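You operate a simulated robot arm through the tools that you are given. There is no shell and no other tool.

Carry out the task below with a simulated two-armed robot. There is one attempt and no reset: what you move stays moved.

TASK
Flush line ONE with mains water till its glass shows water.
Fine: mash shut first; pump stopped, mains and ONE shut at the end.

The check looks at the end state, three seconds after you hand in, the way a careful person would. Anything else that was tipped, shoved, dropped, spilled or broken makes it a failure.

THE ROBOT
Two 7-joint arms with fingered hands on one trunk that stands fixed in place. Base frame: the origin is at the foot of the trunk, x ahead of it, y to its left, z up; the work surface is at about z = 0.74. Units: m, degrees, N and s.
The left shoulder is at [0.07, 0.157, 1.489], the right one opposite. With the tool pointing down near the work surface each hand reaches from about 0.1 to 0.76 m from the base axis, measured 20 degrees to its own side. Payload 5 kg a hand.
The tool frame of a hand sits at the grasp point between the pads (the TCP): z along the fingers, y along the line on which they close. The tips reach 0.031 m beyond it. The gripper opens to 0.156 m; its body begins 0.088 m behind the TCP. The gripper is a hand of 4 fingers: y runs from the thumb to the fingers, the wrist lies at [0, 0, -0.249] in the tool frame.
Orientation is that of the tool frame in the base frame, as a unit quaternion [x, y, z, w]. With the fingers straight down and closing along the base's y, the tool's x points along the base's -x, its y along +y and its z along -z.

THE INTERFACE
- The arms move only by the tool servo_tool. It takes "left_commands", "right_commands" or both (then of equal length, played together; a hand with none holds still); each is a list of rows, each an object of numbers (a shift or turn left out is 0): "x", "y", "z": the shift along the tool's x, y, z in units of 40 mm (1.0 is 40 mm); "rx", "ry", "rz": the turn, a rotation vector about the tool's x, y, z in units of 4 degrees (1.0 is 4 degrees). In form: [{"x": .., "y": .., "z": .., "rx": .., "ry": .., "rz": ..}, ...]. A call has 1 to 20 rows; each row shifts and turns the commanded pose from where the row before left it, along the tool's axes as they then stand. A call with a number of a shift or a turn outside -1 to 1 is refused whole. A row lasts 0.2 s, in which the tool goes at most 0.05 m and 8.6 degrees; a call with a longer step from one row to the next is refused whole. Where a pose cannot be reached the arm comes as near as it can. A force on the tool above 40 N (or 10 N above the force at the start of the call, whichever is more), or a blocked arm, ends the call early, and 0.2 s more pass. In this call time passes only in rows, and 0.2 s behind the last. It gives the time, the measured TCP pose, the force on the tool (base axes), the opening and the grip force at its end, in the units of the frame above (readings bear some noise), with the torque about the TCP (base axes, N m) and any sound that the robot's microphone picked up.
- Cameras (640 x 400 px; columns grow to the right, rows downward): "scene" is now at [0.1146, 0.0541, 1.7277]; the picture's right is [0.42, -0.91, 0.00], its down [-0.45, -0.21, -0.87] and it looks along [0.79, 0.36, -0.50] (base axes); focal length 267 px, centre (320, 200). "left" rides on the left gripper at [-0.072, 0.002, -0.111] in its tool frame; the picture's right is [-0.02, -1.00, 0.00], its down [0.84, -0.02, -0.54] and it looks along [0.54, -0.01, 0.84] (tool axes); focal length 234 px, centre (320, 200). "right" rides on the right gripper at [0.072, 0.002, -0.111] in its tool frame; the picture's right is [-0.02, 1.00, 0.00], its down [-0.84, -0.02, -0.54] and it looks along [-0.54, -0.01, 0.84] (tool axes); focal length 234 px, centre (320, 200). There is no depth. A picture from a camera that has moved, and an enlarged one, comes with that camera's place and axes in the base frame and with its lens. The place of the scene camera against the robot may be out by one fixed shift of up to 0.025 m in any direction.
- snapshot(camera): a new picture of that camera. No time passes.
- move_column(by): slides the trunk up (or, below 0, down) by that many m; the arms and the scene camera ride with it, the base frame stays. It gives what a move gives, with no picture.
- curl_fingers(finger1, finger2, finger3, thumb_bend, hand): sets how far each is bent, from 0 (flat) to 100 (curled in); at 30 the hand is open as for a grip, at 70 the pads meet at the TCP. One left out holds its place. A second passes; each finger stops where it meets its share of the squeeze, and holds until it gets a number again. It is the only way to open and close the hand. It gives what a move gives, with no picture; readings hold the bend of each and the force on the fingers (four entries, about 0 where the hand has none), thumb and palm.
- turn_head(pan, tilt): turns the head with the scene camera to pan (to the left, within 86 degrees either way) and tilt (down, from -29 to 69), counted from straight ahead of the robot. It gives what a move gives.
- enlarge(camera, box): a new picture of the part [left, top, right, bottom] of that camera's present view, enlarged. No time passes.
- job_done(): hands the job in; it is judged then, once.

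Nothing tells you positions but the pictures and the camera data. Unless the task says otherwise, let go and move clear before handing in.

The tools are called after "Emit:" by a JSON object that holds its "name" and its "arguments". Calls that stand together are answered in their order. servo_tool: Moves the arms, as the interface text tells. Its arguments: {"type":"object","properties":{"left_commands":{"type":"array","items":{"type":"object","properties":{"x":{"type":"number"},"y":{"type":"number"},"z":{"type":"number"},"rx":{"type":"number"},"ry":{"type":"number"},"rz":{"type":"number"}}}},"right_commands":{"type":"array","items":{"type":"object","properties":{"x":{"type":"number"},"y":{"type":"number"},"z":{"type":"number"},"rx":{"type":"number"},"ry":{"type":"number"},"rz":{"type":"number"}}}}},"required":[]} The other tools are called the same way: move_column (by) moves the trunk up or down; curl_fingers (finger1, finger2, finger3, thumb_bend, hand) moves the fingers one by one; turn_head (pan, tilt) turns the head that bears the scene camera; snapshot (camera) takes a picture; enlarge (camera, box) takes an enlarged picture of a part of a camera's view; job_done () hands the job in.

At the start:

```text
time_s: 0.0
left_eef_pos: [0.4372, 0.308, 1.5553]
left_ee_rot: [-0.001, 1.0, 0.0, 0.001]
left_ft_force: [0.7, -0.1, 0.0]
left_ft_torque: [0.0, 0.02, 0.02]
left_grip_width: 0.156
left_gripper_force: 0.2
left_shape: jaw
left_bend: [30.0, 30.0, 30.0, 30.0]
left_finger forces: [0.0, 0.1, 0.0, 0.0, 0.0, 0.0]
right_eef_pos: [0.5327, -0.0391, 1.5512]
right_ee_rot: [0.0, 1.0, -0.001, 0.001]
right_ft_force: [-0.4, -0.6, -0.5]
right_ft_torque: [-0.03, 0.03, 0.02]
right_grip_width: 0.1561
right_gripper_force: 0.1
right_shape: jaw
right_bend: [30.0, 30.0, 30.0, 30.0]
right_finger forces: [0.0, 0.1, 0.1, 0.0, 0.0, 0.0]
trunk travel left (down, up): [-0.875, 0.065]
head pan, tilt (commanded): [24.9, 30.0]
```

scene: 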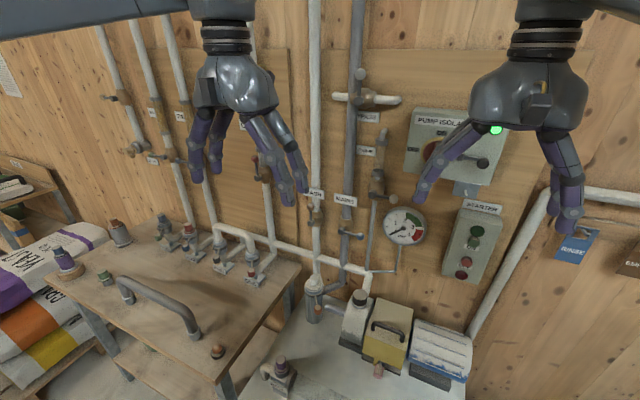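
right: 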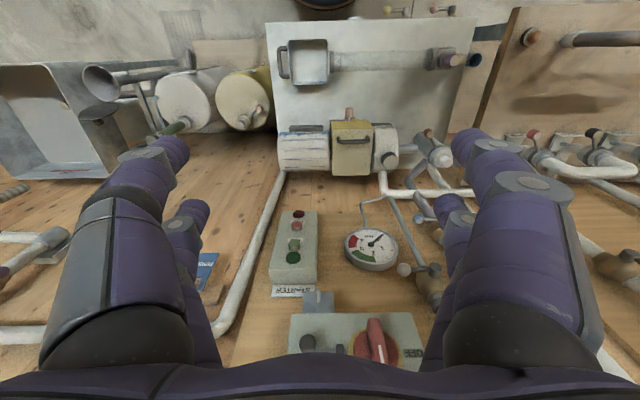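
left: 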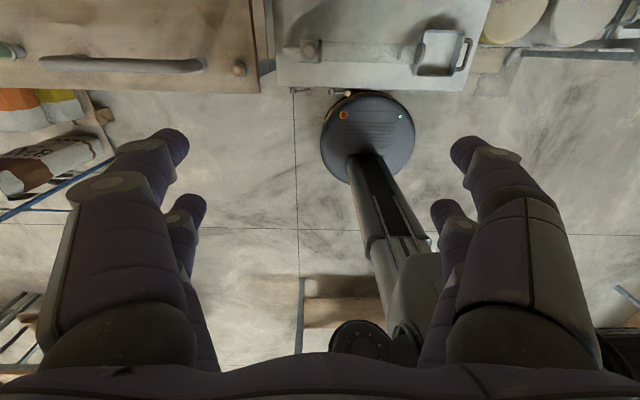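

I see a wall with pipework, valves, a pump isolator, a starter box and a gauge, with both hands in front of it. I'll look closer at the labels before moving anything.

Emit:
{"name": "enlarge", "arguments": {"camera": "scene", "box": [90, 60, 310, 200]}}

Emit:
{"name": "enlarge", "arguments": {"camera": "scene", "box": [290, 60, 510, 200]}}

Emit:
{"name": "enlarge", "arguments": {"camera": "scene", "box": [290, 170, 510, 310]}}

Emit:
{"name": "enlarge", "arguments": {"camera": "scene", "box": [90, 170, 310, 310]}}

```text
2.86 times, centred on (200, 130) of scene
camera zoom: at [0.1146, 0.0541, 1.7277], right [0.42, -0.91, 0.0], down [-0.45, -0.21, -0.87], along [0.79, 0.36, -0.5], focal length 762 px, centre (663, 400)
```

zoom: 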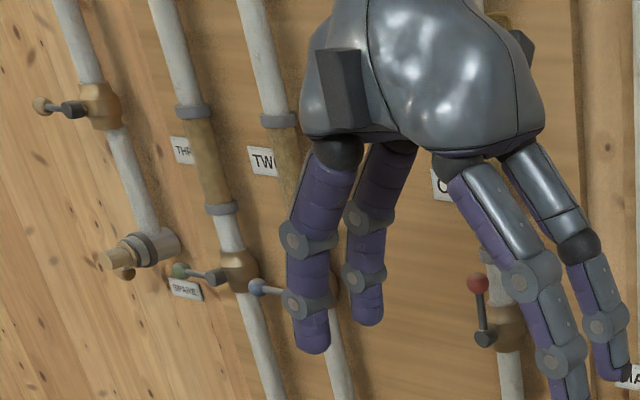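

```text
2.86 times, centred on (400, 130) of scene
camera zoom: at [0.1146, 0.0541, 1.7277], right [0.42, -0.91, 0.0], down [-0.45, -0.21, -0.87], along [0.79, 0.36, -0.5], focal length 762 px, centre (91, 400)
```

zoom: 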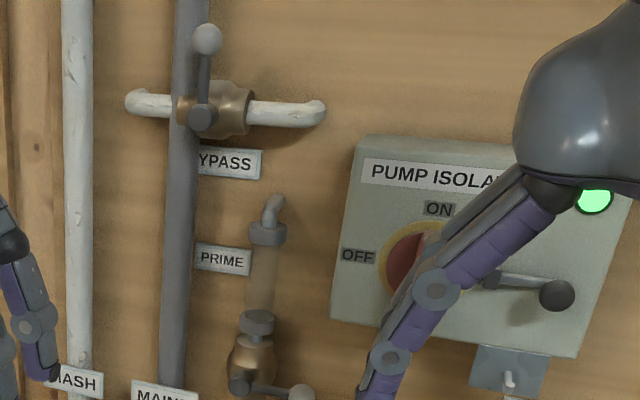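

```text
2.86 times, centred on (400, 240) of scene
camera zoom: at [0.1146, 0.0541, 1.7277], right [0.42, -0.91, 0.0], down [-0.45, -0.21, -0.87], along [0.79, 0.36, -0.5], focal length 762 px, centre (91, 86)
```

zoom: 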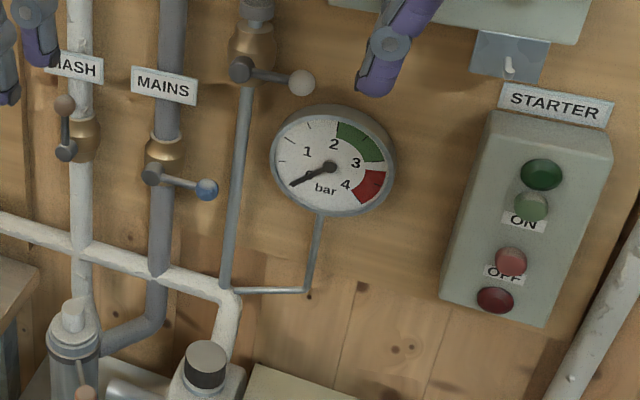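

```text
2.86 times, centred on (200, 240) of scene
camera zoom: at [0.1146, 0.0541, 1.7277], right [0.42, -0.91, 0.0], down [-0.45, -0.21, -0.87], along [0.79, 0.36, -0.5], focal length 762 px, centre (663, 86)
```

zoom: 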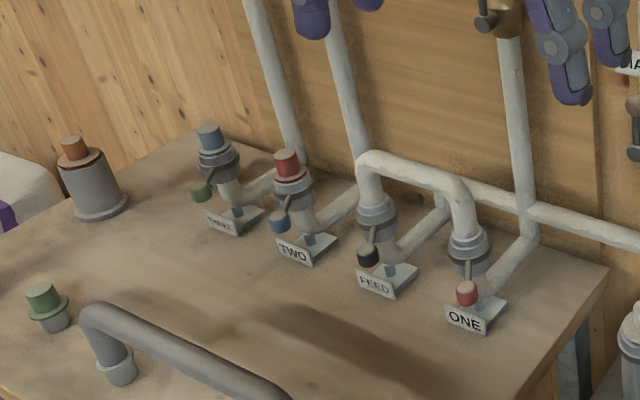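

Line ONE, FEED, TWO and THREE stubs are on the bench, with valves above on the wall. Next I pan the head to see the rest before moving.

Emit:
{"name": "turn_head", "arguments": {"pan": -20, "tilt": 30}}

Emit:
{"name": "snapshot", "arguments": {"camera": "scene"}}

Emit:
{"name": "turn_head", "arguments": {"pan": 60, "tilt": 20}}

Emit:
{"name": "snapshot", "arguments": {"camera": "scene"}}

Emit:
{"name": "turn_head", "arguments": {"pan": 25, "tilt": -10}}

Emit:
{"name": "snapshot", "arguments": {"camera": "scene"}}

Emit:
{"name": "turn_head", "arguments": {"pan": 15, "tilt": 60}}

Emit:
{"name": "snapshot", "arguments": {"camera": "scene"}}

```text
time_s: 1.1
left_eef_pos: [0.4364, 0.3079, 1.5553]
left_ee_rot: [0.0, 1.0, 0.001, 0.0]
left_ft_force: [0.0, -0.1, 0.1]
left_ft_torque: [-0.01, -0.03, -0.02]
left_grip_width: 0.1557
left_gripper_force: 0.1
left_shape: jaw
left_bend: [30.0, 30.0, 30.0, 30.0]
left_finger forces: [0.1, 0.0, 0.0, 0.0, 0.1, 0.0]
right_eef_pos: [0.5329, -0.0378, 1.5518]
right_ee_rot: [-0.001, 1.0, -0.002, 0.001]
right_ft_force: [-1.2, 0.2, -1.1]
right_ft_torque: [0.0, 0.0, -0.01]
right_grip_width: 0.1559
right_gripper_force: 0.0
right_shape: jaw
right_bend: [30.0, 30.0, 30.0, 30.0]
right_finger forces: [0.1, 0.0, 0.1, 0.1, 0.0, 0.0]
trunk travel left (down, up): [-0.875, 0.065]
head pan, tilt (commanded): [-20.0, 30.0]
```

```text
taken
camera scene: at [0.1175, -0.0147, 1.7277], right [-0.34, -0.94, 0.0], down [-0.47, 0.17, -0.87], along [0.81, -0.3, -0.5], focal length 267 px, centre (320, 200)
```

scene: 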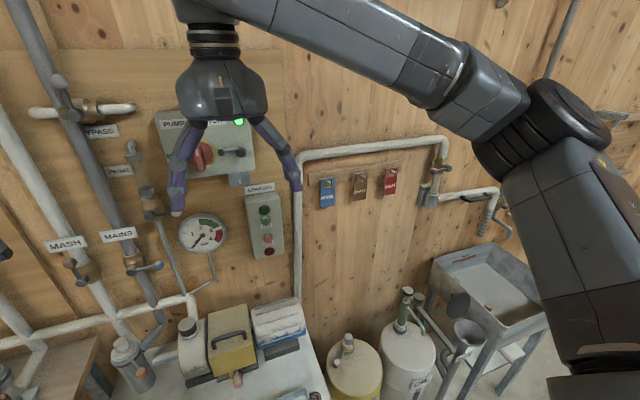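

```text
time_s: 2.6
left_eef_pos: [0.4376, 0.3089, 1.5551]
left_ee_rot: [0.001, 1.0, 0.001, 0.0]
left_ft_force: [0.1, -0.1, 0.4]
left_ft_torque: [0.0, 0.01, 0.02]
left_grip_width: 0.156
left_gripper_force: 0.0
left_shape: jaw
left_bend: [30.0, 30.0, 30.0, 30.0]
left_finger forces: [0.1, 0.1, 0.1, 0.1, 0.1, 0.0]
right_eef_pos: [0.5329, -0.0383, 1.5502]
right_ee_rot: [0.0, 1.0, 0.0, 0.0]
right_ft_force: [-0.1, -0.2, -0.6]
right_ft_torque: [0.01, -0.01, -0.03]
right_grip_width: 0.1558
right_gripper_force: 0.1
right_shape: jaw
right_bend: [30.0, 30.0, 30.0, 30.0]
right_finger forces: [0.0, 0.0, 0.0, 0.0, 0.0, 0.0]
trunk travel left (down, up): [-0.875, 0.065]
head pan, tilt (commanded): [60.0, 20.0]
```

```text
taken
camera scene: at [0.0792, 0.0967, 1.7437], right [0.87, -0.5, 0.0], down [-0.17, -0.3, -0.94], along [0.47, 0.81, -0.34], focal length 267 px, centre (320, 200)
```

scene: 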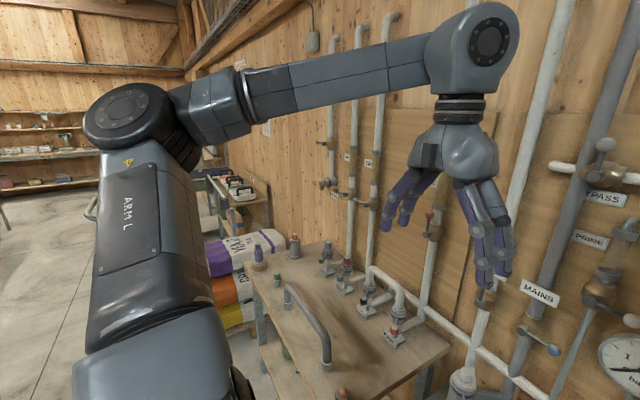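

```text
time_s: 3.7
left_eef_pos: [0.4363, 0.3081, 1.5547]
left_ee_rot: [0.0, 1.0, 0.0, 0.001]
left_ft_force: [-0.2, -0.7, -1.5]
left_ft_torque: [-0.01, 0.0, 0.0]
left_grip_width: 0.1559
left_gripper_force: 0.1
left_shape: jaw
left_bend: [30.0, 30.0, 30.0, 30.0]
left_finger forces: [0.0, 0.0, 0.0, 0.0, 0.1, 0.0]
right_eef_pos: [0.5322, -0.0379, 1.5513]
right_ee_rot: [0.0, 1.0, -0.001, 0.001]
right_ft_force: [-0.2, -0.5, 0.1]
right_ft_torque: [-0.02, 0.01, 0.01]
right_grip_width: 0.156
right_gripper_force: 0.1
right_shape: jaw
right_bend: [30.0, 30.0, 30.0, 30.0]
right_finger forces: [0.1, 0.0, 0.0, 0.0, 0.0, 0.0]
trunk travel left (down, up): [-0.875, 0.065]
head pan, tilt (commanded): [25.0, -10.0]
```

```text
taken
camera scene: at [0.1088, 0.0518, 1.7912], right [0.42, -0.91, 0.0], down [0.16, 0.07, -0.98], along [0.89, 0.42, 0.17], focal length 267 px, centre (320, 200)
```

scene: 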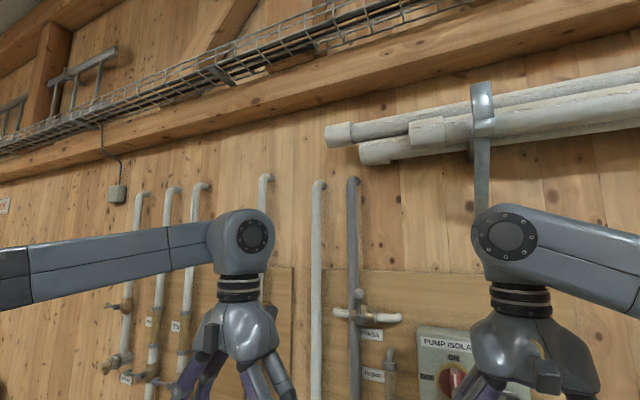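

```text
time_s: 5.1
left_eef_pos: [0.4376, 0.3089, 1.5571]
left_ee_rot: [0.0, 1.0, 0.0, 0.0]
left_ft_force: [0.1, 0.0, -0.4]
left_ft_torque: [-0.01, 0.0, -0.01]
left_grip_width: 0.156
left_gripper_force: 0.1
left_shape: jaw
left_bend: [30.0, 30.0, 30.0, 30.0]
left_finger forces: [0.0, 0.0, 0.0, 0.0, 0.0, 0.0]
right_eef_pos: [0.5322, -0.0383, 1.5514]
right_ee_rot: [-0.001, 1.0, 0.0, 0.0]
right_ft_force: [0.4, -0.1, -0.5]
right_ft_torque: [0.0, 0.0, 0.0]
right_grip_width: 0.1561
right_gripper_force: 0.1
right_shape: jaw
right_bend: [30.0, 30.0, 30.0, 30.0]
right_finger forces: [0.0, 0.1, 0.0, 0.0, 0.0, 0.1]
trunk travel left (down, up): [-0.875, 0.065]
head pan, tilt (commanded): [15.0, 60.0]
```

```text
taken
camera scene: at [0.097, 0.0334, 1.6856], right [0.26, -0.97, 0.0], down [-0.84, -0.22, -0.5], along [0.48, 0.13, -0.87], focal length 267 px, centre (320, 200)
```

scene: 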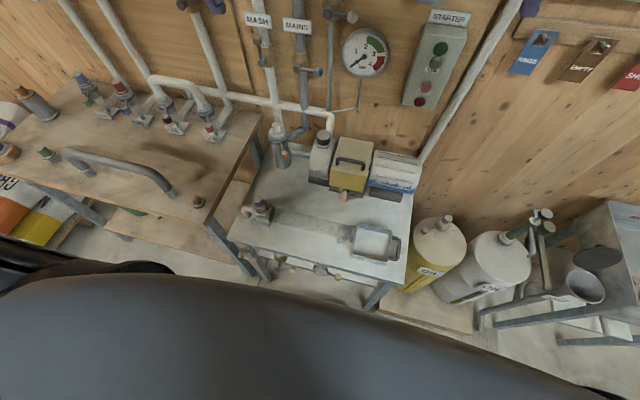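

There are also card tags (RINSE/EMPTY/...), a sink with a valve to the right, and the pump below. I'll zoom in on the pump area and other details.

Emit:
{"name": "enlarge", "arguments": {"camera": "scene", "box": [220, 0, 480, 165]}}

Emit:
{"name": "enlarge", "arguments": {"camera": "scene", "box": [220, 130, 440, 270]}}

Emit:
{"name": "enlarge", "arguments": {"camera": "scene", "box": [0, 40, 240, 200]}}

Emit:
{"name": "enlarge", "arguments": {"camera": "scene", "box": [400, 150, 640, 310]}}

```text
2.42 times, centred on (350, 82) of scene
camera zoom: at [0.097, 0.0334, 1.6856], right [0.26, -0.97, 0.0], down [-0.84, -0.22, -0.5], along [0.48, 0.13, -0.87], focal length 646 px, centre (247, 485)
```

zoom: 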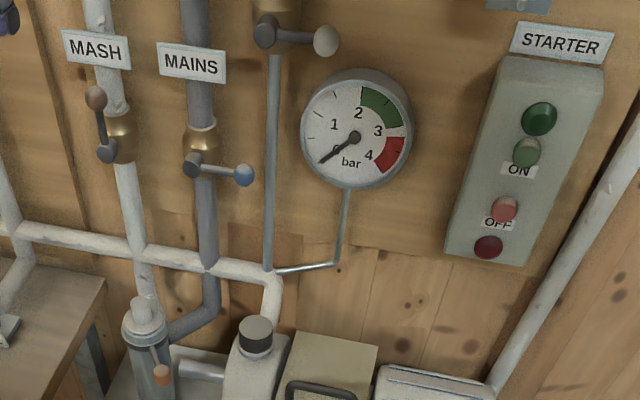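

```text
2.86 times, centred on (330, 200) of scene
camera zoom: at [0.097, 0.0334, 1.6856], right [0.26, -0.97, 0.0], down [-0.84, -0.22, -0.5], along [0.48, 0.13, -0.87], focal length 762 px, centre (291, 200)
```

zoom: 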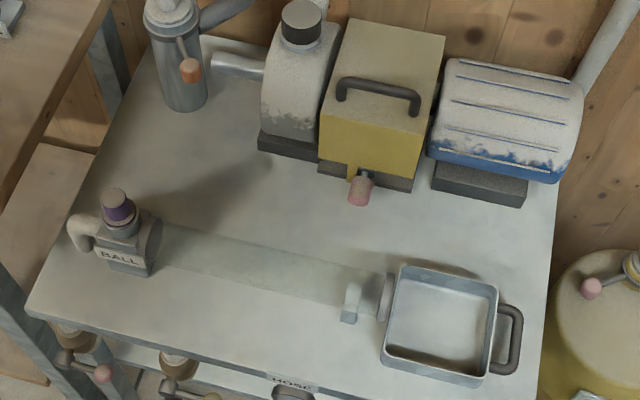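

```text
2.50 times, centred on (120, 120) of scene
camera zoom: at [0.097, 0.0334, 1.6856], right [0.26, -0.97, 0.0], down [-0.84, -0.22, -0.5], along [0.48, 0.13, -0.87], focal length 667 px, centre (820, 400)
```

zoom: 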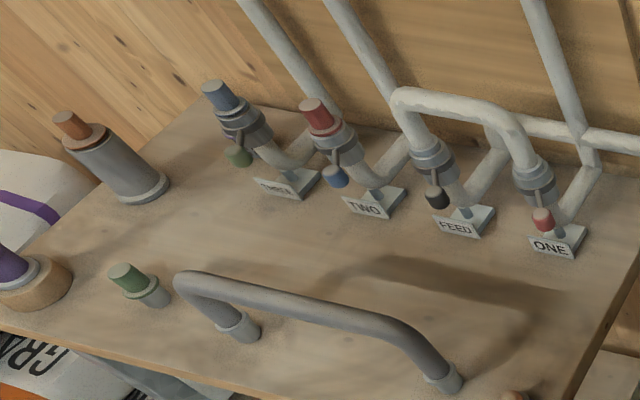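

```text
2.50 times, centred on (520, 230) of scene
camera zoom: at [0.097, 0.0334, 1.6856], right [0.26, -0.97, 0.0], down [-0.84, -0.22, -0.5], along [0.48, 0.13, -0.87], focal length 667 px, centre (-180, 125)
```

zoom: 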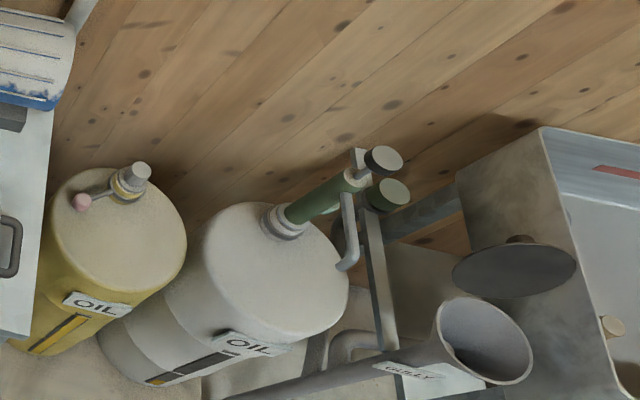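

MASH lever stands along its pipe (open), MAINS lever is across (shut), and ONE's red lever is along its pipe. The wall is around x≈0.93. I'll bring both hands to point at the wall, well short of it, so that the scene camera and the hand cameras see clearly.

Emit:
{"name": "servo_tool", "arguments": {"left_commands": [{"x": -1}, {"x": -1}, {"x": -1}, {"x": -0.5}, {}, {}, {}], "right_commands": [{"y": -1}, {"y": -1}, {"y": -1}, {"y": -1}, {"y": -1}, {"y": -1}, {}]}}

Emit:
{"name": "turn_head", "arguments": {"pan": 10, "tilt": 35}}

Emit:
{"name": "snapshot", "arguments": {"camera": "scene"}}

```text
time_s: 6.7
left_eef_pos: [0.578, 0.3102, 1.5567]
left_ee_rot: [0.001, 1.0, 0.0, 0.0]
left_ft_force: [0.4, 0.2, -0.9]
left_ft_torque: [-0.04, 0.02, -0.04]
left_grip_width: 0.1559
left_gripper_force: 0.0
left_shape: jaw
left_bend: [30.0, 30.0, 30.0, 30.0]
left_finger forces: [0.0, 0.1, 0.0, 0.1, 0.0, 0.1]
right_eef_pos: [0.5332, -0.2764, 1.5519]
right_ee_rot: [0.0, 1.0, 0.001, 0.0]
right_ft_force: [0.9, 0.3, -0.7]
right_ft_torque: [-0.03, -0.04, -0.02]
right_grip_width: 0.1561
right_gripper_force: 0.1
right_shape: jaw
right_bend: [30.0, 30.0, 30.0, 30.0]
right_finger forces: [0.0, 0.0, 0.0, 0.0, 0.0, 0.0]
trunk travel left (down, up): [-0.875, 0.065]
head pan, tilt (commanded): [15.0, 60.0]
```

```text
time_s: 7.6
left_eef_pos: [0.5778, 0.3083, 1.5572]
left_ee_rot: [-0.001, 1.0, 0.0, 0.001]
left_ft_force: [0.4, -0.1, -0.8]
left_ft_torque: [-0.01, 0.0, 0.0]
left_grip_width: 0.1559
left_gripper_force: 0.1
left_shape: jaw
left_bend: [30.0, 30.0, 30.0, 30.0]
left_finger forces: [0.0, 0.0, 0.0, 0.0, 0.0, 0.0]
right_eef_pos: [0.5334, -0.2764, 1.5535]
right_ee_rot: [0.0, 1.0, -0.001, 0.0]
right_ft_force: [0.4, 0.0, -0.3]
right_ft_torque: [-0.02, 0.01, 0.02]
right_grip_width: 0.156
right_gripper_force: 0.0
right_shape: jaw
right_bend: [30.0, 30.0, 30.0, 30.0]
right_finger forces: [0.0, 0.0, 0.1, 0.0, 0.1, 0.0]
trunk travel left (down, up): [-0.875, 0.065]
head pan, tilt (commanded): [10.0, 35.0]
```

```text
taken
camera scene: at [0.1195, 0.0316, 1.7198], right [0.17, -0.98, 0.0], down [-0.57, -0.1, -0.82], along [0.81, 0.14, -0.57], focal length 267 px, centre (320, 200)
```

scene: 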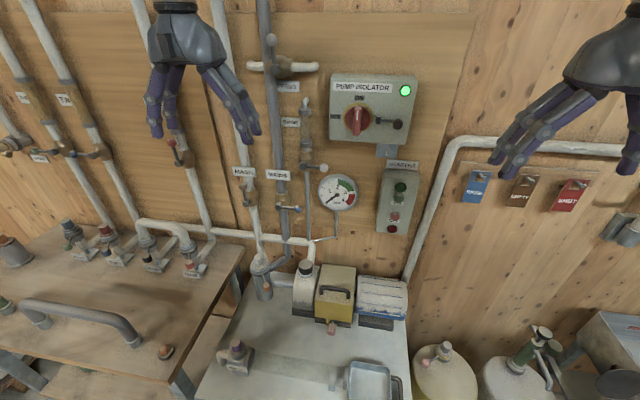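

Emit:
{"name": "enlarge", "arguments": {"camera": "scene", "box": [300, 60, 460, 160]}}

Emit:
{"name": "enlarge", "arguments": {"camera": "scene", "box": [220, 150, 430, 290]}}

Emit:
{"name": "enlarge", "arguments": {"camera": "scene", "box": [0, 60, 240, 210]}}

Emit:
{"name": "enlarge", "arguments": {"camera": "scene", "box": [430, 130, 640, 260]}}

```text
4.00 times, centred on (380, 110) of scene
camera zoom: at [0.1195, 0.0316, 1.7198], right [0.17, -0.98, 0.0], down [-0.57, -0.1, -0.82], along [0.81, 0.14, -0.57], focal length 1067 px, centre (80, 560)
```

zoom: 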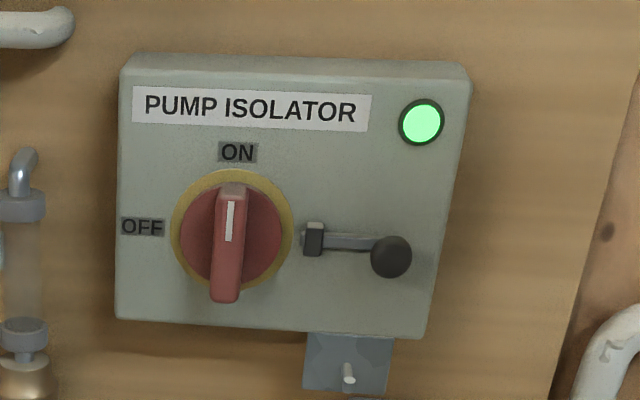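

```text
2.86 times, centred on (325, 220) of scene
camera zoom: at [0.1195, 0.0316, 1.7198], right [0.17, -0.98, 0.0], down [-0.57, -0.1, -0.82], along [0.81, 0.14, -0.57], focal length 762 px, centre (306, 143)
```

zoom: 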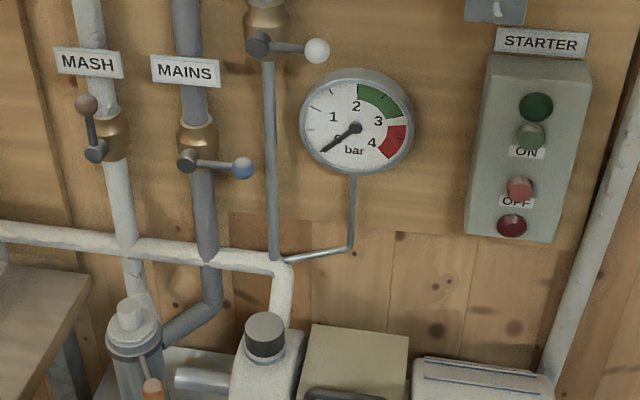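

```text
2.67 times, centred on (120, 135) of scene
camera zoom: at [0.1195, 0.0316, 1.7198], right [0.17, -0.98, 0.0], down [-0.57, -0.1, -0.82], along [0.81, 0.14, -0.57], focal length 711 px, centre (853, 373)
```

zoom: 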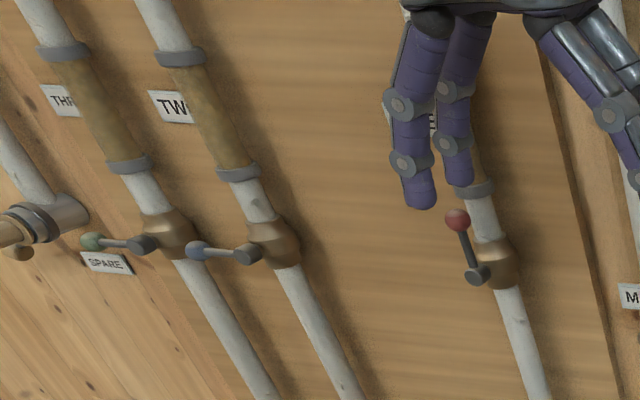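

```text
3.05 times, centred on (535, 195) of scene
camera zoom: at [0.1195, 0.0316, 1.7198], right [0.17, -0.98, 0.0], down [-0.57, -0.1, -0.82], along [0.81, 0.14, -0.57], focal length 813 px, centre (-335, 215)
```

zoom: 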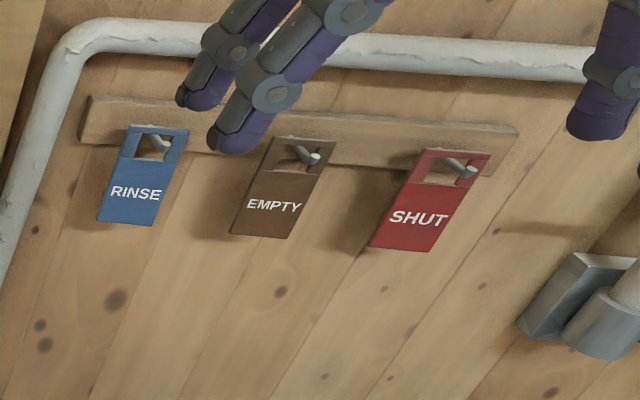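

Isolator is ON with its lamp lit, and the pump seems stopped (gauge at 0). Now I turn the left hand to point at the wall and raise its line of sight to the valves.

Emit:
{"name": "servo_tool", "arguments": {"left_commands": [{"ry": -1}, {"ry": -1}, {"ry": -1}, {"ry": -1}, {"ry": -1}, {"ry": -1}, {"ry": -1}, {"ry": -1}, {"ry": -1}, {"ry": -1}, {"ry": -1}, {"ry": -1}, {"ry": -1}, {"ry": -1}, {"ry": -1}, {"ry": -1}, {"ry": -1}, {"ry": -1}, {"ry": -1}, {"ry": -1}]}}

Emit:
{"name": "servo_tool", "arguments": {"left_commands": [{"ry": -1}, {"ry": -1}, {"ry": -0.5}, {}]}}

Emit:
{"name": "snapshot", "arguments": {"camera": "scene"}}

Emit:
{"name": "snapshot", "arguments": {"camera": "left"}}

```text
time_s: 11.8
left_eef_pos: [0.5762, 0.308, 1.5548]
left_ee_rot: [-0.001, 0.766, 0.001, 0.643]
left_ft_force: [-0.5, 0.1, 0.0]
left_ft_torque: [0.0, -0.02, 0.01]
left_grip_width: 0.156
left_gripper_force: 0.1
left_shape: jaw
left_bend: [30.0, 30.0, 30.0, 30.0]
left_finger forces: [0.1, 0.0, 0.0, 0.0, 0.1, 0.1]
right_eef_pos: [0.533, -0.2774, 1.5539]
right_ee_rot: [0.0, 1.0, 0.0, 0.0]
right_ft_force: [-0.6, 0.3, 0.5]
right_ft_torque: [-0.01, -0.01, 0.01]
right_grip_width: 0.1558
right_gripper_force: 0.0
right_shape: jaw
right_bend: [30.0, 30.0, 30.0, 30.0]
right_finger forces: [0.0, 0.0, 0.0, 0.0, 0.1, 0.0]
trunk travel left (down, up): [-0.875, 0.065]
head pan, tilt (commanded): [10.0, 35.0]
```

```text
time_s: 12.8
left_eef_pos: [0.5763, 0.3065, 1.5565]
left_ee_rot: [0.001, 0.72, 0.0, 0.694]
left_ft_force: [-0.9, -0.1, 0.0]
left_ft_torque: [-0.03, -0.02, 0.02]
left_grip_width: 0.1559
left_gripper_force: 0.0
left_shape: jaw
left_bend: [30.0, 30.0, 30.0, 30.0]
left_finger forces: [0.0, 0.0, 0.0, 0.0, 0.0, 0.0]
right_eef_pos: [0.5327, -0.2788, 1.5527]
right_ee_rot: [0.001, 1.0, 0.001, 0.001]
right_ft_force: [0.0, -0.4, 0.5]
right_ft_torque: [0.0, -0.02, 0.01]
right_grip_width: 0.1561
right_gripper_force: 0.0
right_shape: jaw
right_bend: [30.0, 30.0, 30.0, 30.0]
right_finger forces: [0.0, 0.1, 0.1, 0.1, 0.0, 0.0]
trunk travel left (down, up): [-0.875, 0.065]
head pan, tilt (commanded): [10.0, 35.0]
```

```text
taken
camera scene: at [0.1186, 0.0297, 1.72], right [0.17, -0.98, 0.0], down [-0.56, -0.1, -0.82], along [0.81, 0.14, -0.57], focal length 267 px, centre (320, 200)
```

scene: 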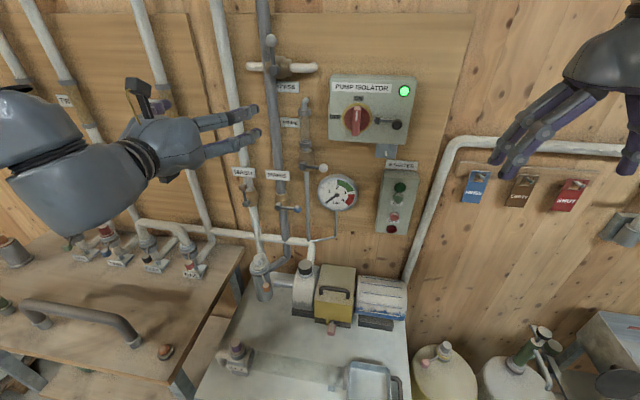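

```text
taken
camera left: at [0.4679, 0.3082, 1.6312], right [0.0, -1.0, 0.02], down [-0.57, -0.02, -0.82], along [0.82, -0.01, -0.57], focal length 234 px, centre (320, 200)
```

left: 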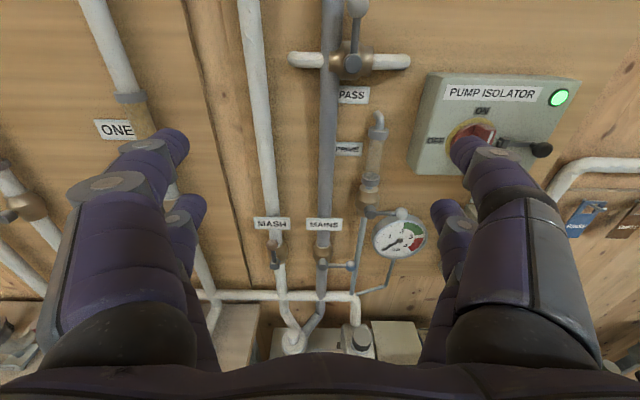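

Emit:
{"name": "enlarge", "arguments": {"camera": "left", "box": [230, 180, 430, 305]}}

Emit:
{"name": "enlarge", "arguments": {"camera": "left", "box": [0, 60, 240, 210]}}

Emit:
{"name": "enlarge", "arguments": {"camera": "scene", "box": [200, 150, 420, 290]}}

```text
3.20 times, centred on (330, 242) of left
camera zoom: at [0.4679, 0.3082, 1.6312], right [0.0, -1.0, 0.02], down [-0.57, -0.02, -0.82], along [0.82, -0.01, -0.57], focal length 749 px, centre (288, 64)
```

zoom: 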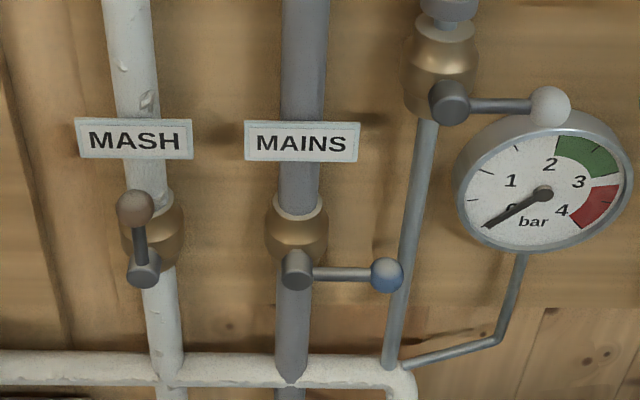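

```text
2.67 times, centred on (120, 135) of left
camera zoom: at [0.4679, 0.3082, 1.6312], right [0.0, -1.0, 0.02], down [-0.57, -0.02, -0.82], along [0.82, -0.01, -0.57], focal length 624 px, centre (853, 373)
```

zoom: 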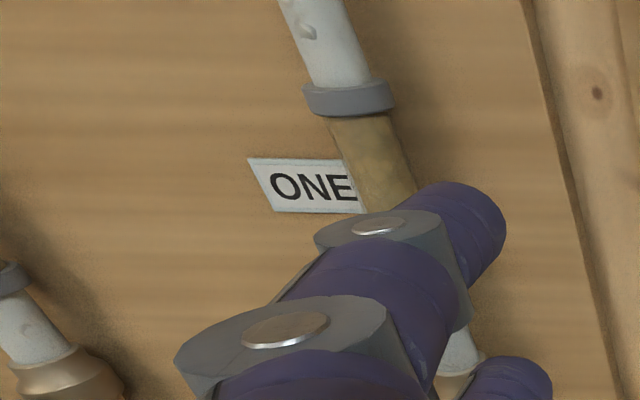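

```text
2.86 times, centred on (310, 220) of scene
camera zoom: at [0.1186, 0.0297, 1.72], right [0.17, -0.98, 0.0], down [-0.56, -0.1, -0.82], along [0.81, 0.14, -0.57], focal length 762 px, centre (349, 143)
```

zoom: 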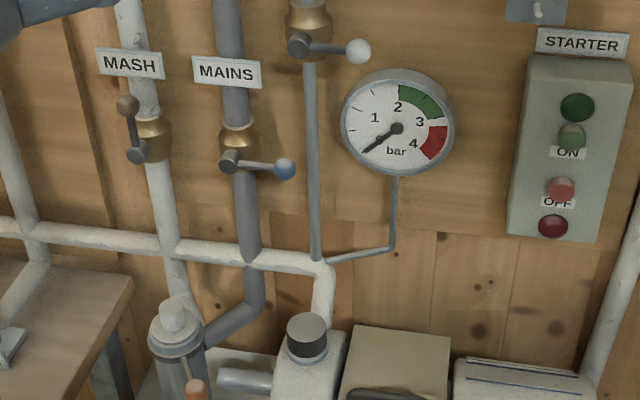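

The levers stand at about x≈0.87; MASH pivot y≈0.415, MAINS pivot y≈0.29, both at z≈1.15. I test how each finger moves in free air to choose a slim poking shape.

Emit:
{"name": "curl_fingers", "arguments": {"hand": "left", "finger1": 90}}

Emit:
{"name": "snapshot", "arguments": {"camera": "left"}}

Emit:
{"name": "curl_fingers", "arguments": {"hand": "left", "finger3": 90}}

Emit:
{"name": "snapshot", "arguments": {"camera": "left"}}

Emit:
{"name": "curl_fingers", "arguments": {"hand": "left", "thumb_bend": 90}}

Emit:
{"name": "snapshot", "arguments": {"camera": "left"}}

Emit:
{"name": "snapshot", "arguments": {"camera": "scene"}}

```text
time_s: 13.8
left_eef_pos: [0.577, 0.3083, 1.5557]
left_ee_rot: [0.001, 0.719, -0.001, 0.695]
left_ft_force: [0.4, 0.5, 0.3]
left_ft_torque: [0.0, -0.03, 0.01]
left_grip_width: 0.0599
left_gripper_force: 0.1
left_shape: fingers
left_bend: [90.0, 30.0, 30.0, 30.0]
left_finger forces: [0.0, 0.1, 0.1, 0.1, 0.1, 0.0]
right_eef_pos: [0.5326, -0.2779, 1.5529]
right_ee_rot: [0.0, 1.0, 0.001, -0.001]
right_ft_force: [1.0, 1.1, 0.5]
right_ft_torque: [0.01, -0.01, 0.0]
right_grip_width: 0.1561
right_gripper_force: 0.1
right_shape: jaw
right_bend: [30.0, 30.0, 30.0, 30.0]
right_finger forces: [0.0, 0.0, 0.1, 0.1, 0.0, 0.0]
trunk travel left (down, up): [-0.875, 0.065]
head pan, tilt (commanded): [10.0, 35.0]
```

```text
taken
camera left: at [0.4687, 0.3104, 1.6306], right [0.0, -1.0, 0.02], down [-0.57, -0.02, -0.82], along [0.82, -0.01, -0.57], focal length 234 px, centre (320, 200)
```

left: 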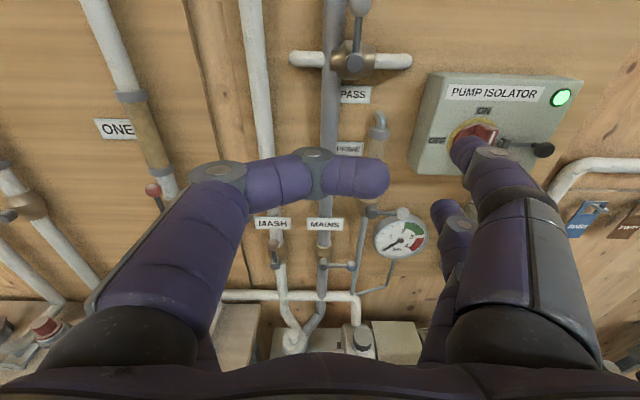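

```text
time_s: 14.8
left_eef_pos: [0.5769, 0.3077, 1.5557]
left_ee_rot: [0.0, 0.721, 0.0, 0.693]
left_ft_force: [-1.0, -0.4, -0.6]
left_ft_torque: [-0.01, 0.07, -0.06]
left_grip_width: 0.0604
left_gripper_force: 0.0
left_shape: fingers
left_bend: [90.0, 30.0, 90.0, 30.0]
left_finger forces: [0.1, 0.0, 0.0, 0.0, 0.0, 0.0]
right_eef_pos: [0.5323, -0.2778, 1.5535]
right_ee_rot: [0.0, 1.0, 0.0, 0.0]
right_ft_force: [0.7, 0.3, 0.3]
right_ft_torque: [0.02, -0.04, -0.01]
right_grip_width: 0.1559
right_gripper_force: 0.0
right_shape: jaw
right_bend: [30.0, 30.0, 30.0, 30.0]
right_finger forces: [0.1, 0.1, 0.1, 0.1, 0.0, 0.1]
trunk travel left (down, up): [-0.875, 0.065]
head pan, tilt (commanded): [10.0, 35.0]
```

```text
taken
camera left: at [0.4685, 0.3097, 1.6308], right [0.0, -1.0, 0.02], down [-0.57, -0.02, -0.82], along [0.82, -0.01, -0.57], focal length 234 px, centre (320, 200)
```

left: 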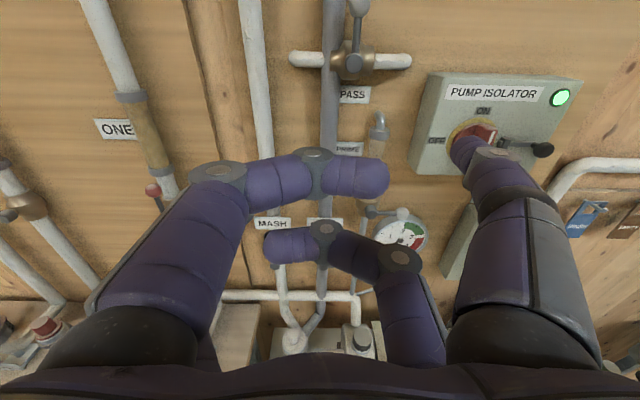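

```text
time_s: 15.8
left_eef_pos: [0.5768, 0.3085, 1.5556]
left_ee_rot: [0.0, 0.719, 0.0, 0.695]
left_ft_force: [0.2, 1.0, 0.2]
left_ft_torque: [0.01, -0.01, 0.02]
left_grip_width: 0.018
left_gripper_force: 0.1
left_shape: fingers
left_bend: [100.0, 30.0, 90.0, 83.0]
left_finger forces: [0.0, 0.0, 0.1, 0.0, 0.0, 0.0]
right_eef_pos: [0.5324, -0.2768, 1.5531]
right_ee_rot: [0.0, 1.0, 0.0, -0.001]
right_ft_force: [0.5, -0.2, 0.7]
right_ft_torque: [0.02, 0.04, 0.02]
right_grip_width: 0.1557
right_gripper_force: 0.0
right_shape: jaw
right_bend: [30.0, 30.0, 30.0, 30.0]
right_finger forces: [0.1, 0.1, 0.1, 0.0, 0.0, 0.0]
trunk travel left (down, up): [-0.875, 0.065]
head pan, tilt (commanded): [10.0, 35.0]
```

```text
taken
camera left: at [0.4685, 0.3099, 1.6308], right [0.0, -1.0, 0.02], down [-0.57, -0.02, -0.82], along [0.82, -0.01, -0.57], focal length 234 px, centre (320, 200)
```

left: 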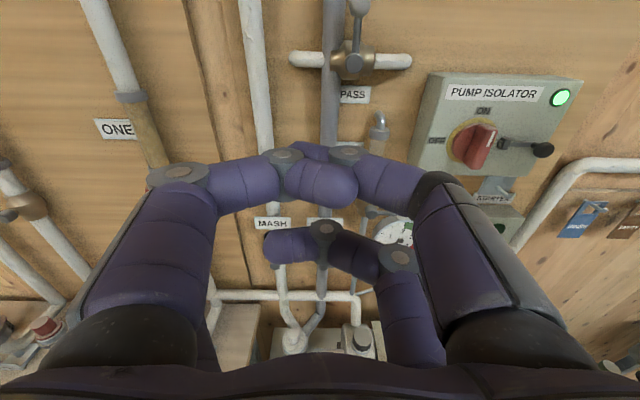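

```text
taken
camera scene: at [0.1192, 0.0313, 1.7199], right [0.17, -0.98, 0.0], down [-0.56, -0.1, -0.82], along [0.81, 0.14, -0.57], focal length 267 px, centre (320, 200)
```

scene: 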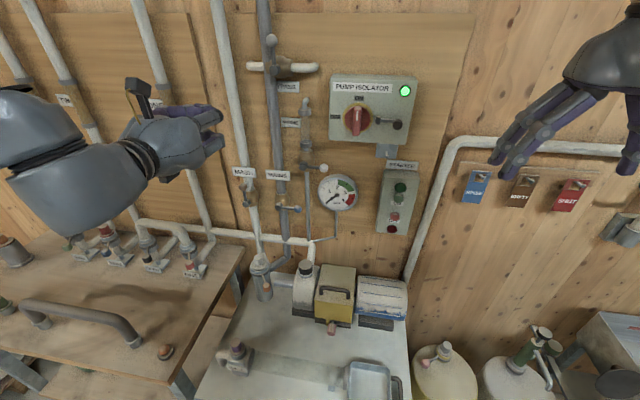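

The hand is two fingers a side (finger1/finger2 on +y, thumb/finger3 on −y). I reset it and close all four into a beak, then check its shape.

Emit:
{"name": "curl_fingers", "arguments": {"hand": "left", "thumb_bend": 30, "finger3": 30}}

Emit:
{"name": "curl_fingers", "arguments": {"hand": "left", "finger1": 30, "finger2": 30}}

Emit:
{"name": "curl_fingers", "arguments": {"hand": "left", "finger1": 70, "finger2": 70, "finger3": 70, "thumb_bend": 70}}

Emit:
{"name": "snapshot", "arguments": {"camera": "left"}}

Emit:
{"name": "enlarge", "arguments": {"camera": "scene", "box": [60, 60, 300, 220]}}

```text
time_s: 16.8
left_eef_pos: [0.5765, 0.3079, 1.5551]
left_ee_rot: [0.0, 0.72, 0.0, 0.694]
left_ft_force: [0.2, -0.1, -0.3]
left_ft_torque: [-0.05, 0.01, -0.01]
left_grip_width: 0.0605
left_gripper_force: 0.1
left_shape: fingers
left_bend: [90.0, 30.0, 30.0, 30.0]
left_finger forces: [0.1, 0.0, 0.0, 0.1, 0.0, 0.1]
right_eef_pos: [0.5329, -0.2777, 1.5536]
right_ee_rot: [-0.001, 1.0, 0.0, 0.0]
right_ft_force: [0.0, 0.1, 1.3]
right_ft_torque: [0.02, 0.0, -0.01]
right_grip_width: 0.1559
right_gripper_force: 0.1
right_shape: jaw
right_bend: [30.0, 30.0, 30.0, 30.0]
right_finger forces: [0.1, 0.0, 0.1, 0.1, 0.0, 0.0]
trunk travel left (down, up): [-0.875, 0.065]
head pan, tilt (commanded): [10.0, 35.0]
```

```text
time_s: 17.8
left_eef_pos: [0.5762, 0.3082, 1.5563]
left_ee_rot: [0.0, 0.72, 0.001, 0.694]
left_ft_force: [1.0, -0.5, -0.6]
left_ft_torque: [-0.02, 0.0, 0.02]
left_grip_width: 0.1596
left_gripper_force: 0.0
left_shape: fingers
left_bend: [30.0, 30.0, 30.0, 30.0]
left_finger forces: [0.0, 0.0, 0.0, 0.1, 0.0, 0.0]
right_eef_pos: [0.5325, -0.2773, 1.5519]
right_ee_rot: [0.0, 1.0, 0.0, 0.001]
right_ft_force: [-0.2, -1.1, 0.0]
right_ft_torque: [-0.01, 0.0, -0.01]
right_grip_width: 0.1559
right_gripper_force: 0.2
right_shape: jaw
right_bend: [30.0, 30.0, 30.0, 30.0]
right_finger forces: [0.1, 0.0, 0.1, 0.1, 0.0, 0.1]
trunk travel left (down, up): [-0.875, 0.065]
head pan, tilt (commanded): [10.0, 35.0]
```

```text
time_s: 18.8
left_eef_pos: [0.5761, 0.3084, 1.5551]
left_ee_rot: [0.001, 0.72, 0.0, 0.694]
left_ft_force: [0.6, -0.4, -0.8]
left_ft_torque: [0.02, 0.0, 0.0]
left_grip_width: 0.0048
left_gripper_force: 0.0
left_shape: fingers
left_bend: [70.0, 70.0, 70.0, 70.0]
left_finger forces: [0.0, 0.0, 0.1, 0.0, 0.0, 0.0]
right_eef_pos: [0.5338, -0.2778, 1.5527]
right_ee_rot: [0.0, 1.0, 0.0, 0.0]
right_ft_force: [-0.6, 0.5, 0.3]
right_ft_torque: [-0.03, -0.02, -0.01]
right_grip_width: 0.1558
right_gripper_force: 0.0
right_shape: jaw
right_bend: [30.0, 30.0, 30.0, 30.0]
right_finger forces: [0.0, 0.0, 0.0, 0.0, 0.1, 0.1]
trunk travel left (down, up): [-0.875, 0.065]
head pan, tilt (commanded): [10.0, 35.0]
```

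```text
taken
camera left: at [0.4685, 0.3099, 1.6308], right [0.0, -1.0, 0.02], down [-0.57, -0.02, -0.82], along [0.82, -0.01, -0.57], focal length 234 px, centre (320, 200)
```

left: 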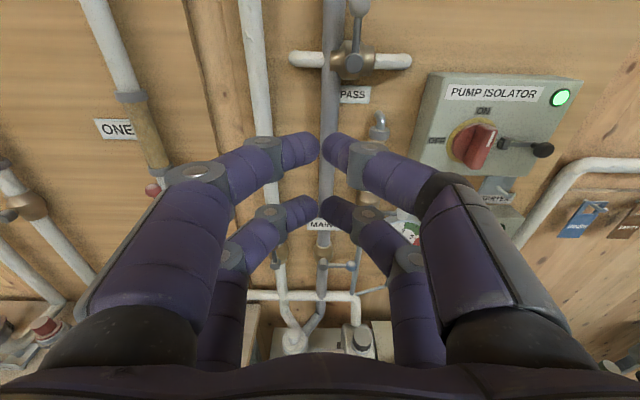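

```text
2.50 times, centred on (180, 140) of scene
camera zoom: at [0.1192, 0.0312, 1.7199], right [0.17, -0.98, 0.0], down [-0.56, -0.1, -0.82], along [0.81, 0.14, -0.57], focal length 667 px, centre (670, 350)
```

zoom: 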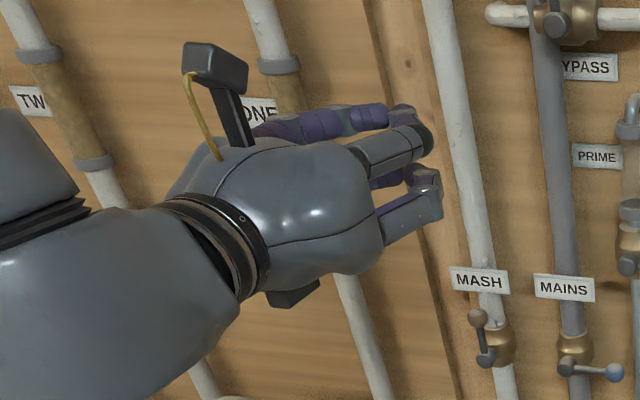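

The beak looks fine. I lower the trunk 0.2 m so the shoulders are level with the valves, then look again.

Emit:
{"name": "move_column", "arguments": {"by": -0.2}}

Emit:
{"name": "turn_head", "arguments": {"pan": 25, "tilt": 15}}

Emit:
{"name": "snapshot", "arguments": {"camera": "scene"}}

Emit:
{"name": "snapshot", "arguments": {"camera": "left"}}

```text
time_s: 20.9
left_eef_pos: [0.5763, 0.307, 1.3554]
left_ee_rot: [0.0, 0.72, 0.0, 0.694]
left_ft_force: [-0.3, 0.0, -0.1]
left_ft_torque: [-0.01, 0.01, 0.0]
left_grip_width: 0.0048
left_gripper_force: 0.0
left_shape: fingers
left_bend: [70.0, 70.0, 70.0, 70.0]
left_finger forces: [0.1, 0.1, 0.1, 0.0, 0.0, 0.1]
right_eef_pos: [0.5331, -0.2772, 1.3535]
right_ee_rot: [0.001, 1.0, 0.0, 0.0]
right_ft_force: [-0.1, -0.2, -0.1]
right_ft_torque: [0.05, 0.04, -0.03]
right_grip_width: 0.1558
right_gripper_force: 0.1
right_shape: jaw
right_bend: [30.0, 30.0, 30.0, 30.0]
right_finger forces: [0.0, 0.0, 0.1, 0.1, 0.0, 0.1]
trunk travel left (down, up): [-0.675, 0.265]
head pan, tilt (commanded): [10.0, 35.0]
```

```text
time_s: 21.8
left_eef_pos: [0.5773, 0.3069, 1.3554]
left_ee_rot: [0.001, 0.72, -0.001, 0.694]
left_ft_force: [-0.6, 0.7, -0.3]
left_ft_torque: [0.03, -0.01, 0.01]
left_grip_width: 0.0044
left_gripper_force: 0.1
left_shape: fingers
left_bend: [70.0, 70.0, 70.0, 70.0]
left_finger forces: [0.0, 0.1, 0.0, 0.1, 0.1, 0.1]
right_eef_pos: [0.5329, -0.278, 1.3528]
right_ee_rot: [0.0, 1.0, 0.0, 0.0]
right_ft_force: [0.8, -0.6, -0.5]
right_ft_torque: [0.0, -0.02, -0.04]
right_grip_width: 0.1558
right_gripper_force: 0.0
right_shape: jaw
right_bend: [30.0, 30.0, 30.0, 30.0]
right_finger forces: [0.0, 0.1, 0.0, 0.0, 0.0, 0.0]
trunk travel left (down, up): [-0.675, 0.265]
head pan, tilt (commanded): [25.0, 15.0]
```

```text
taken
camera scene: at [0.1172, 0.0553, 1.5518], right [0.42, -0.91, 0.0], down [-0.24, -0.11, -0.97], along [0.88, 0.41, -0.26], focal length 267 px, centre (320, 200)
```

scene: 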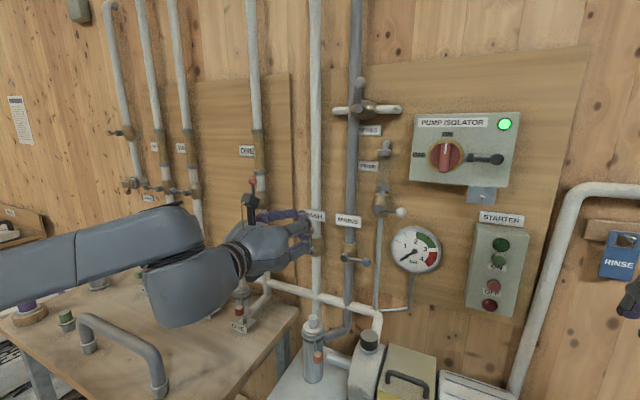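

```text
taken
camera left: at [0.4685, 0.3098, 1.4308], right [0.0, -1.0, 0.02], down [-0.57, -0.02, -0.82], along [0.82, -0.01, -0.57], focal length 234 px, centre (320, 200)
```

left: 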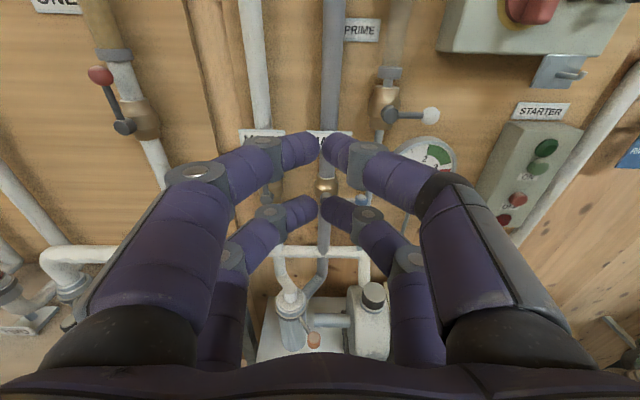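

Lever plane comes out near x≈0.857 (MASH pivot y≈0.412 z≈1.165; ONE knob ≈(0.855, 0.632, 1.38)). The beak is blunt, so I test a single straight finger with the others curled.

Emit:
{"name": "curl_fingers", "arguments": {"hand": "left", "thumb_bend": 0, "finger3": 60, "finger1": 100, "finger2": 100}}

Emit:
{"name": "snapshot", "arguments": {"camera": "left"}}

Emit:
{"name": "enlarge", "arguments": {"camera": "scene", "box": [180, 150, 420, 310]}}

Emit:
{"name": "curl_fingers", "arguments": {"hand": "left", "thumb_bend": 20, "finger3": 90}}

Emit:
{"name": "snapshot", "arguments": {"camera": "left"}}

Emit:
{"name": "enlarge", "arguments": {"camera": "scene", "box": [180, 150, 420, 310]}}

```text
time_s: 22.8
left_eef_pos: [0.5779, 0.3081, 1.3553]
left_ee_rot: [0.001, 0.72, 0.0, 0.694]
left_ft_force: [-0.2, 0.1, 0.4]
left_ft_torque: [0.01, -0.01, -0.02]
left_grip_width: 0.0861
left_gripper_force: 0.1
left_shape: fingers
left_bend: [100.0, 100.0, 60.0, 0.0]
left_finger forces: [0.0, 0.1, 0.1, 0.0, 0.0, 0.1]
right_eef_pos: [0.5325, -0.2777, 1.3532]
right_ee_rot: [0.0, 1.0, 0.0, 0.0]
right_ft_force: [-0.5, -0.2, 0.1]
right_ft_torque: [0.02, 0.0, 0.01]
right_grip_width: 0.1559
right_gripper_force: 0.0
right_shape: jaw
right_bend: [30.0, 30.0, 30.0, 30.0]
right_finger forces: [0.0, 0.0, 0.0, 0.0, 0.0, 0.0]
trunk travel left (down, up): [-0.675, 0.265]
head pan, tilt (commanded): [25.0, 15.0]
```

```text
taken
camera left: at [0.4684, 0.3098, 1.4308], right [0.0, -1.0, 0.02], down [-0.57, -0.02, -0.82], along [0.82, -0.01, -0.57], focal length 234 px, centre (320, 200)
```

left: 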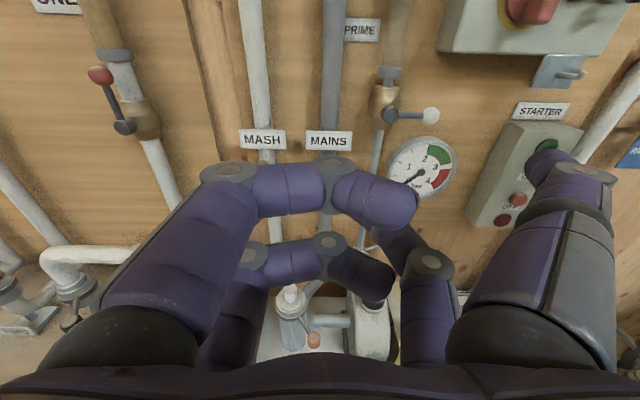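

```text
2.50 times, centred on (300, 230) of scene
camera zoom: at [0.1171, 0.0554, 1.5519], right [0.42, -0.91, 0.0], down [-0.23, -0.11, -0.97], along [0.88, 0.41, -0.26], focal length 667 px, centre (370, 125)
```

zoom: 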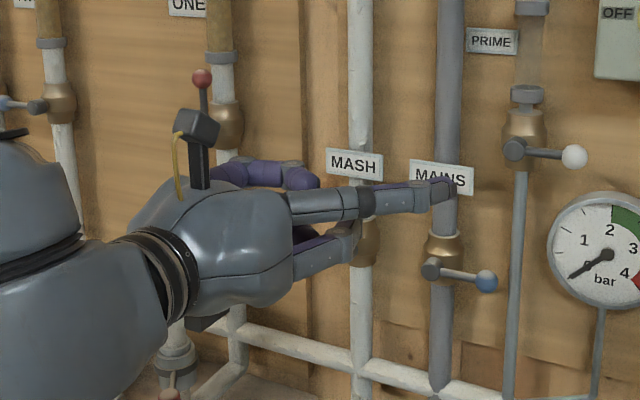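

```text
time_s: 23.8
left_eef_pos: [0.5774, 0.3076, 1.3548]
left_ee_rot: [0.001, 0.719, 0.0, 0.695]
left_ft_force: [0.3, -0.9, -0.2]
left_ft_torque: [0.03, 0.01, 0.01]
left_grip_width: 0.076
left_gripper_force: 0.1
left_shape: fingers
left_bend: [100.0, 100.0, 87.0, 20.0]
left_finger forces: [0.0, 0.0, 0.0, 0.0, 0.1, 0.1]
right_eef_pos: [0.5339, -0.2766, 1.3542]
right_ee_rot: [0.0, 1.0, 0.0, 0.0]
right_ft_force: [-0.1, 0.8, 0.4]
right_ft_torque: [-0.01, 0.03, 0.01]
right_grip_width: 0.1559
right_gripper_force: 0.0
right_shape: jaw
right_bend: [30.0, 30.0, 30.0, 30.0]
right_finger forces: [0.1, 0.0, 0.0, 0.0, 0.0, 0.0]
trunk travel left (down, up): [-0.675, 0.265]
head pan, tilt (commanded): [25.0, 15.0]
```

```text
taken
camera left: at [0.4685, 0.3099, 1.4308], right [0.0, -1.0, 0.02], down [-0.57, -0.02, -0.82], along [0.82, -0.01, -0.57], focal length 234 px, centre (320, 200)
```

left: 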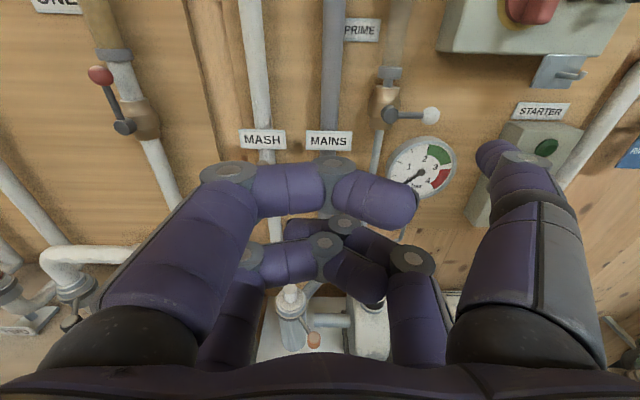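

```text
2.50 times, centred on (300, 230) of scene
camera zoom: at [0.1171, 0.0554, 1.5519], right [0.42, -0.91, 0.0], down [-0.23, -0.11, -0.97], along [0.88, 0.41, -0.26], focal length 667 px, centre (370, 125)
```

zoom: 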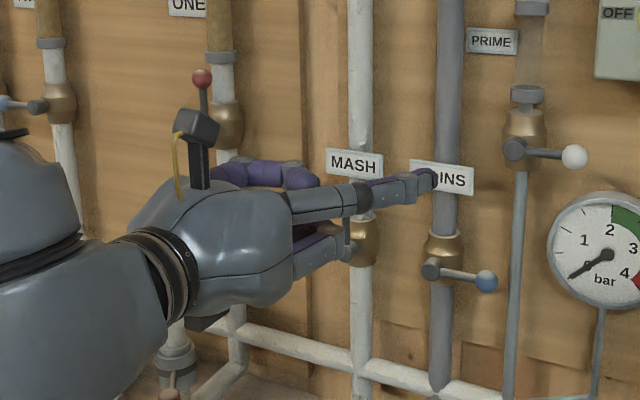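

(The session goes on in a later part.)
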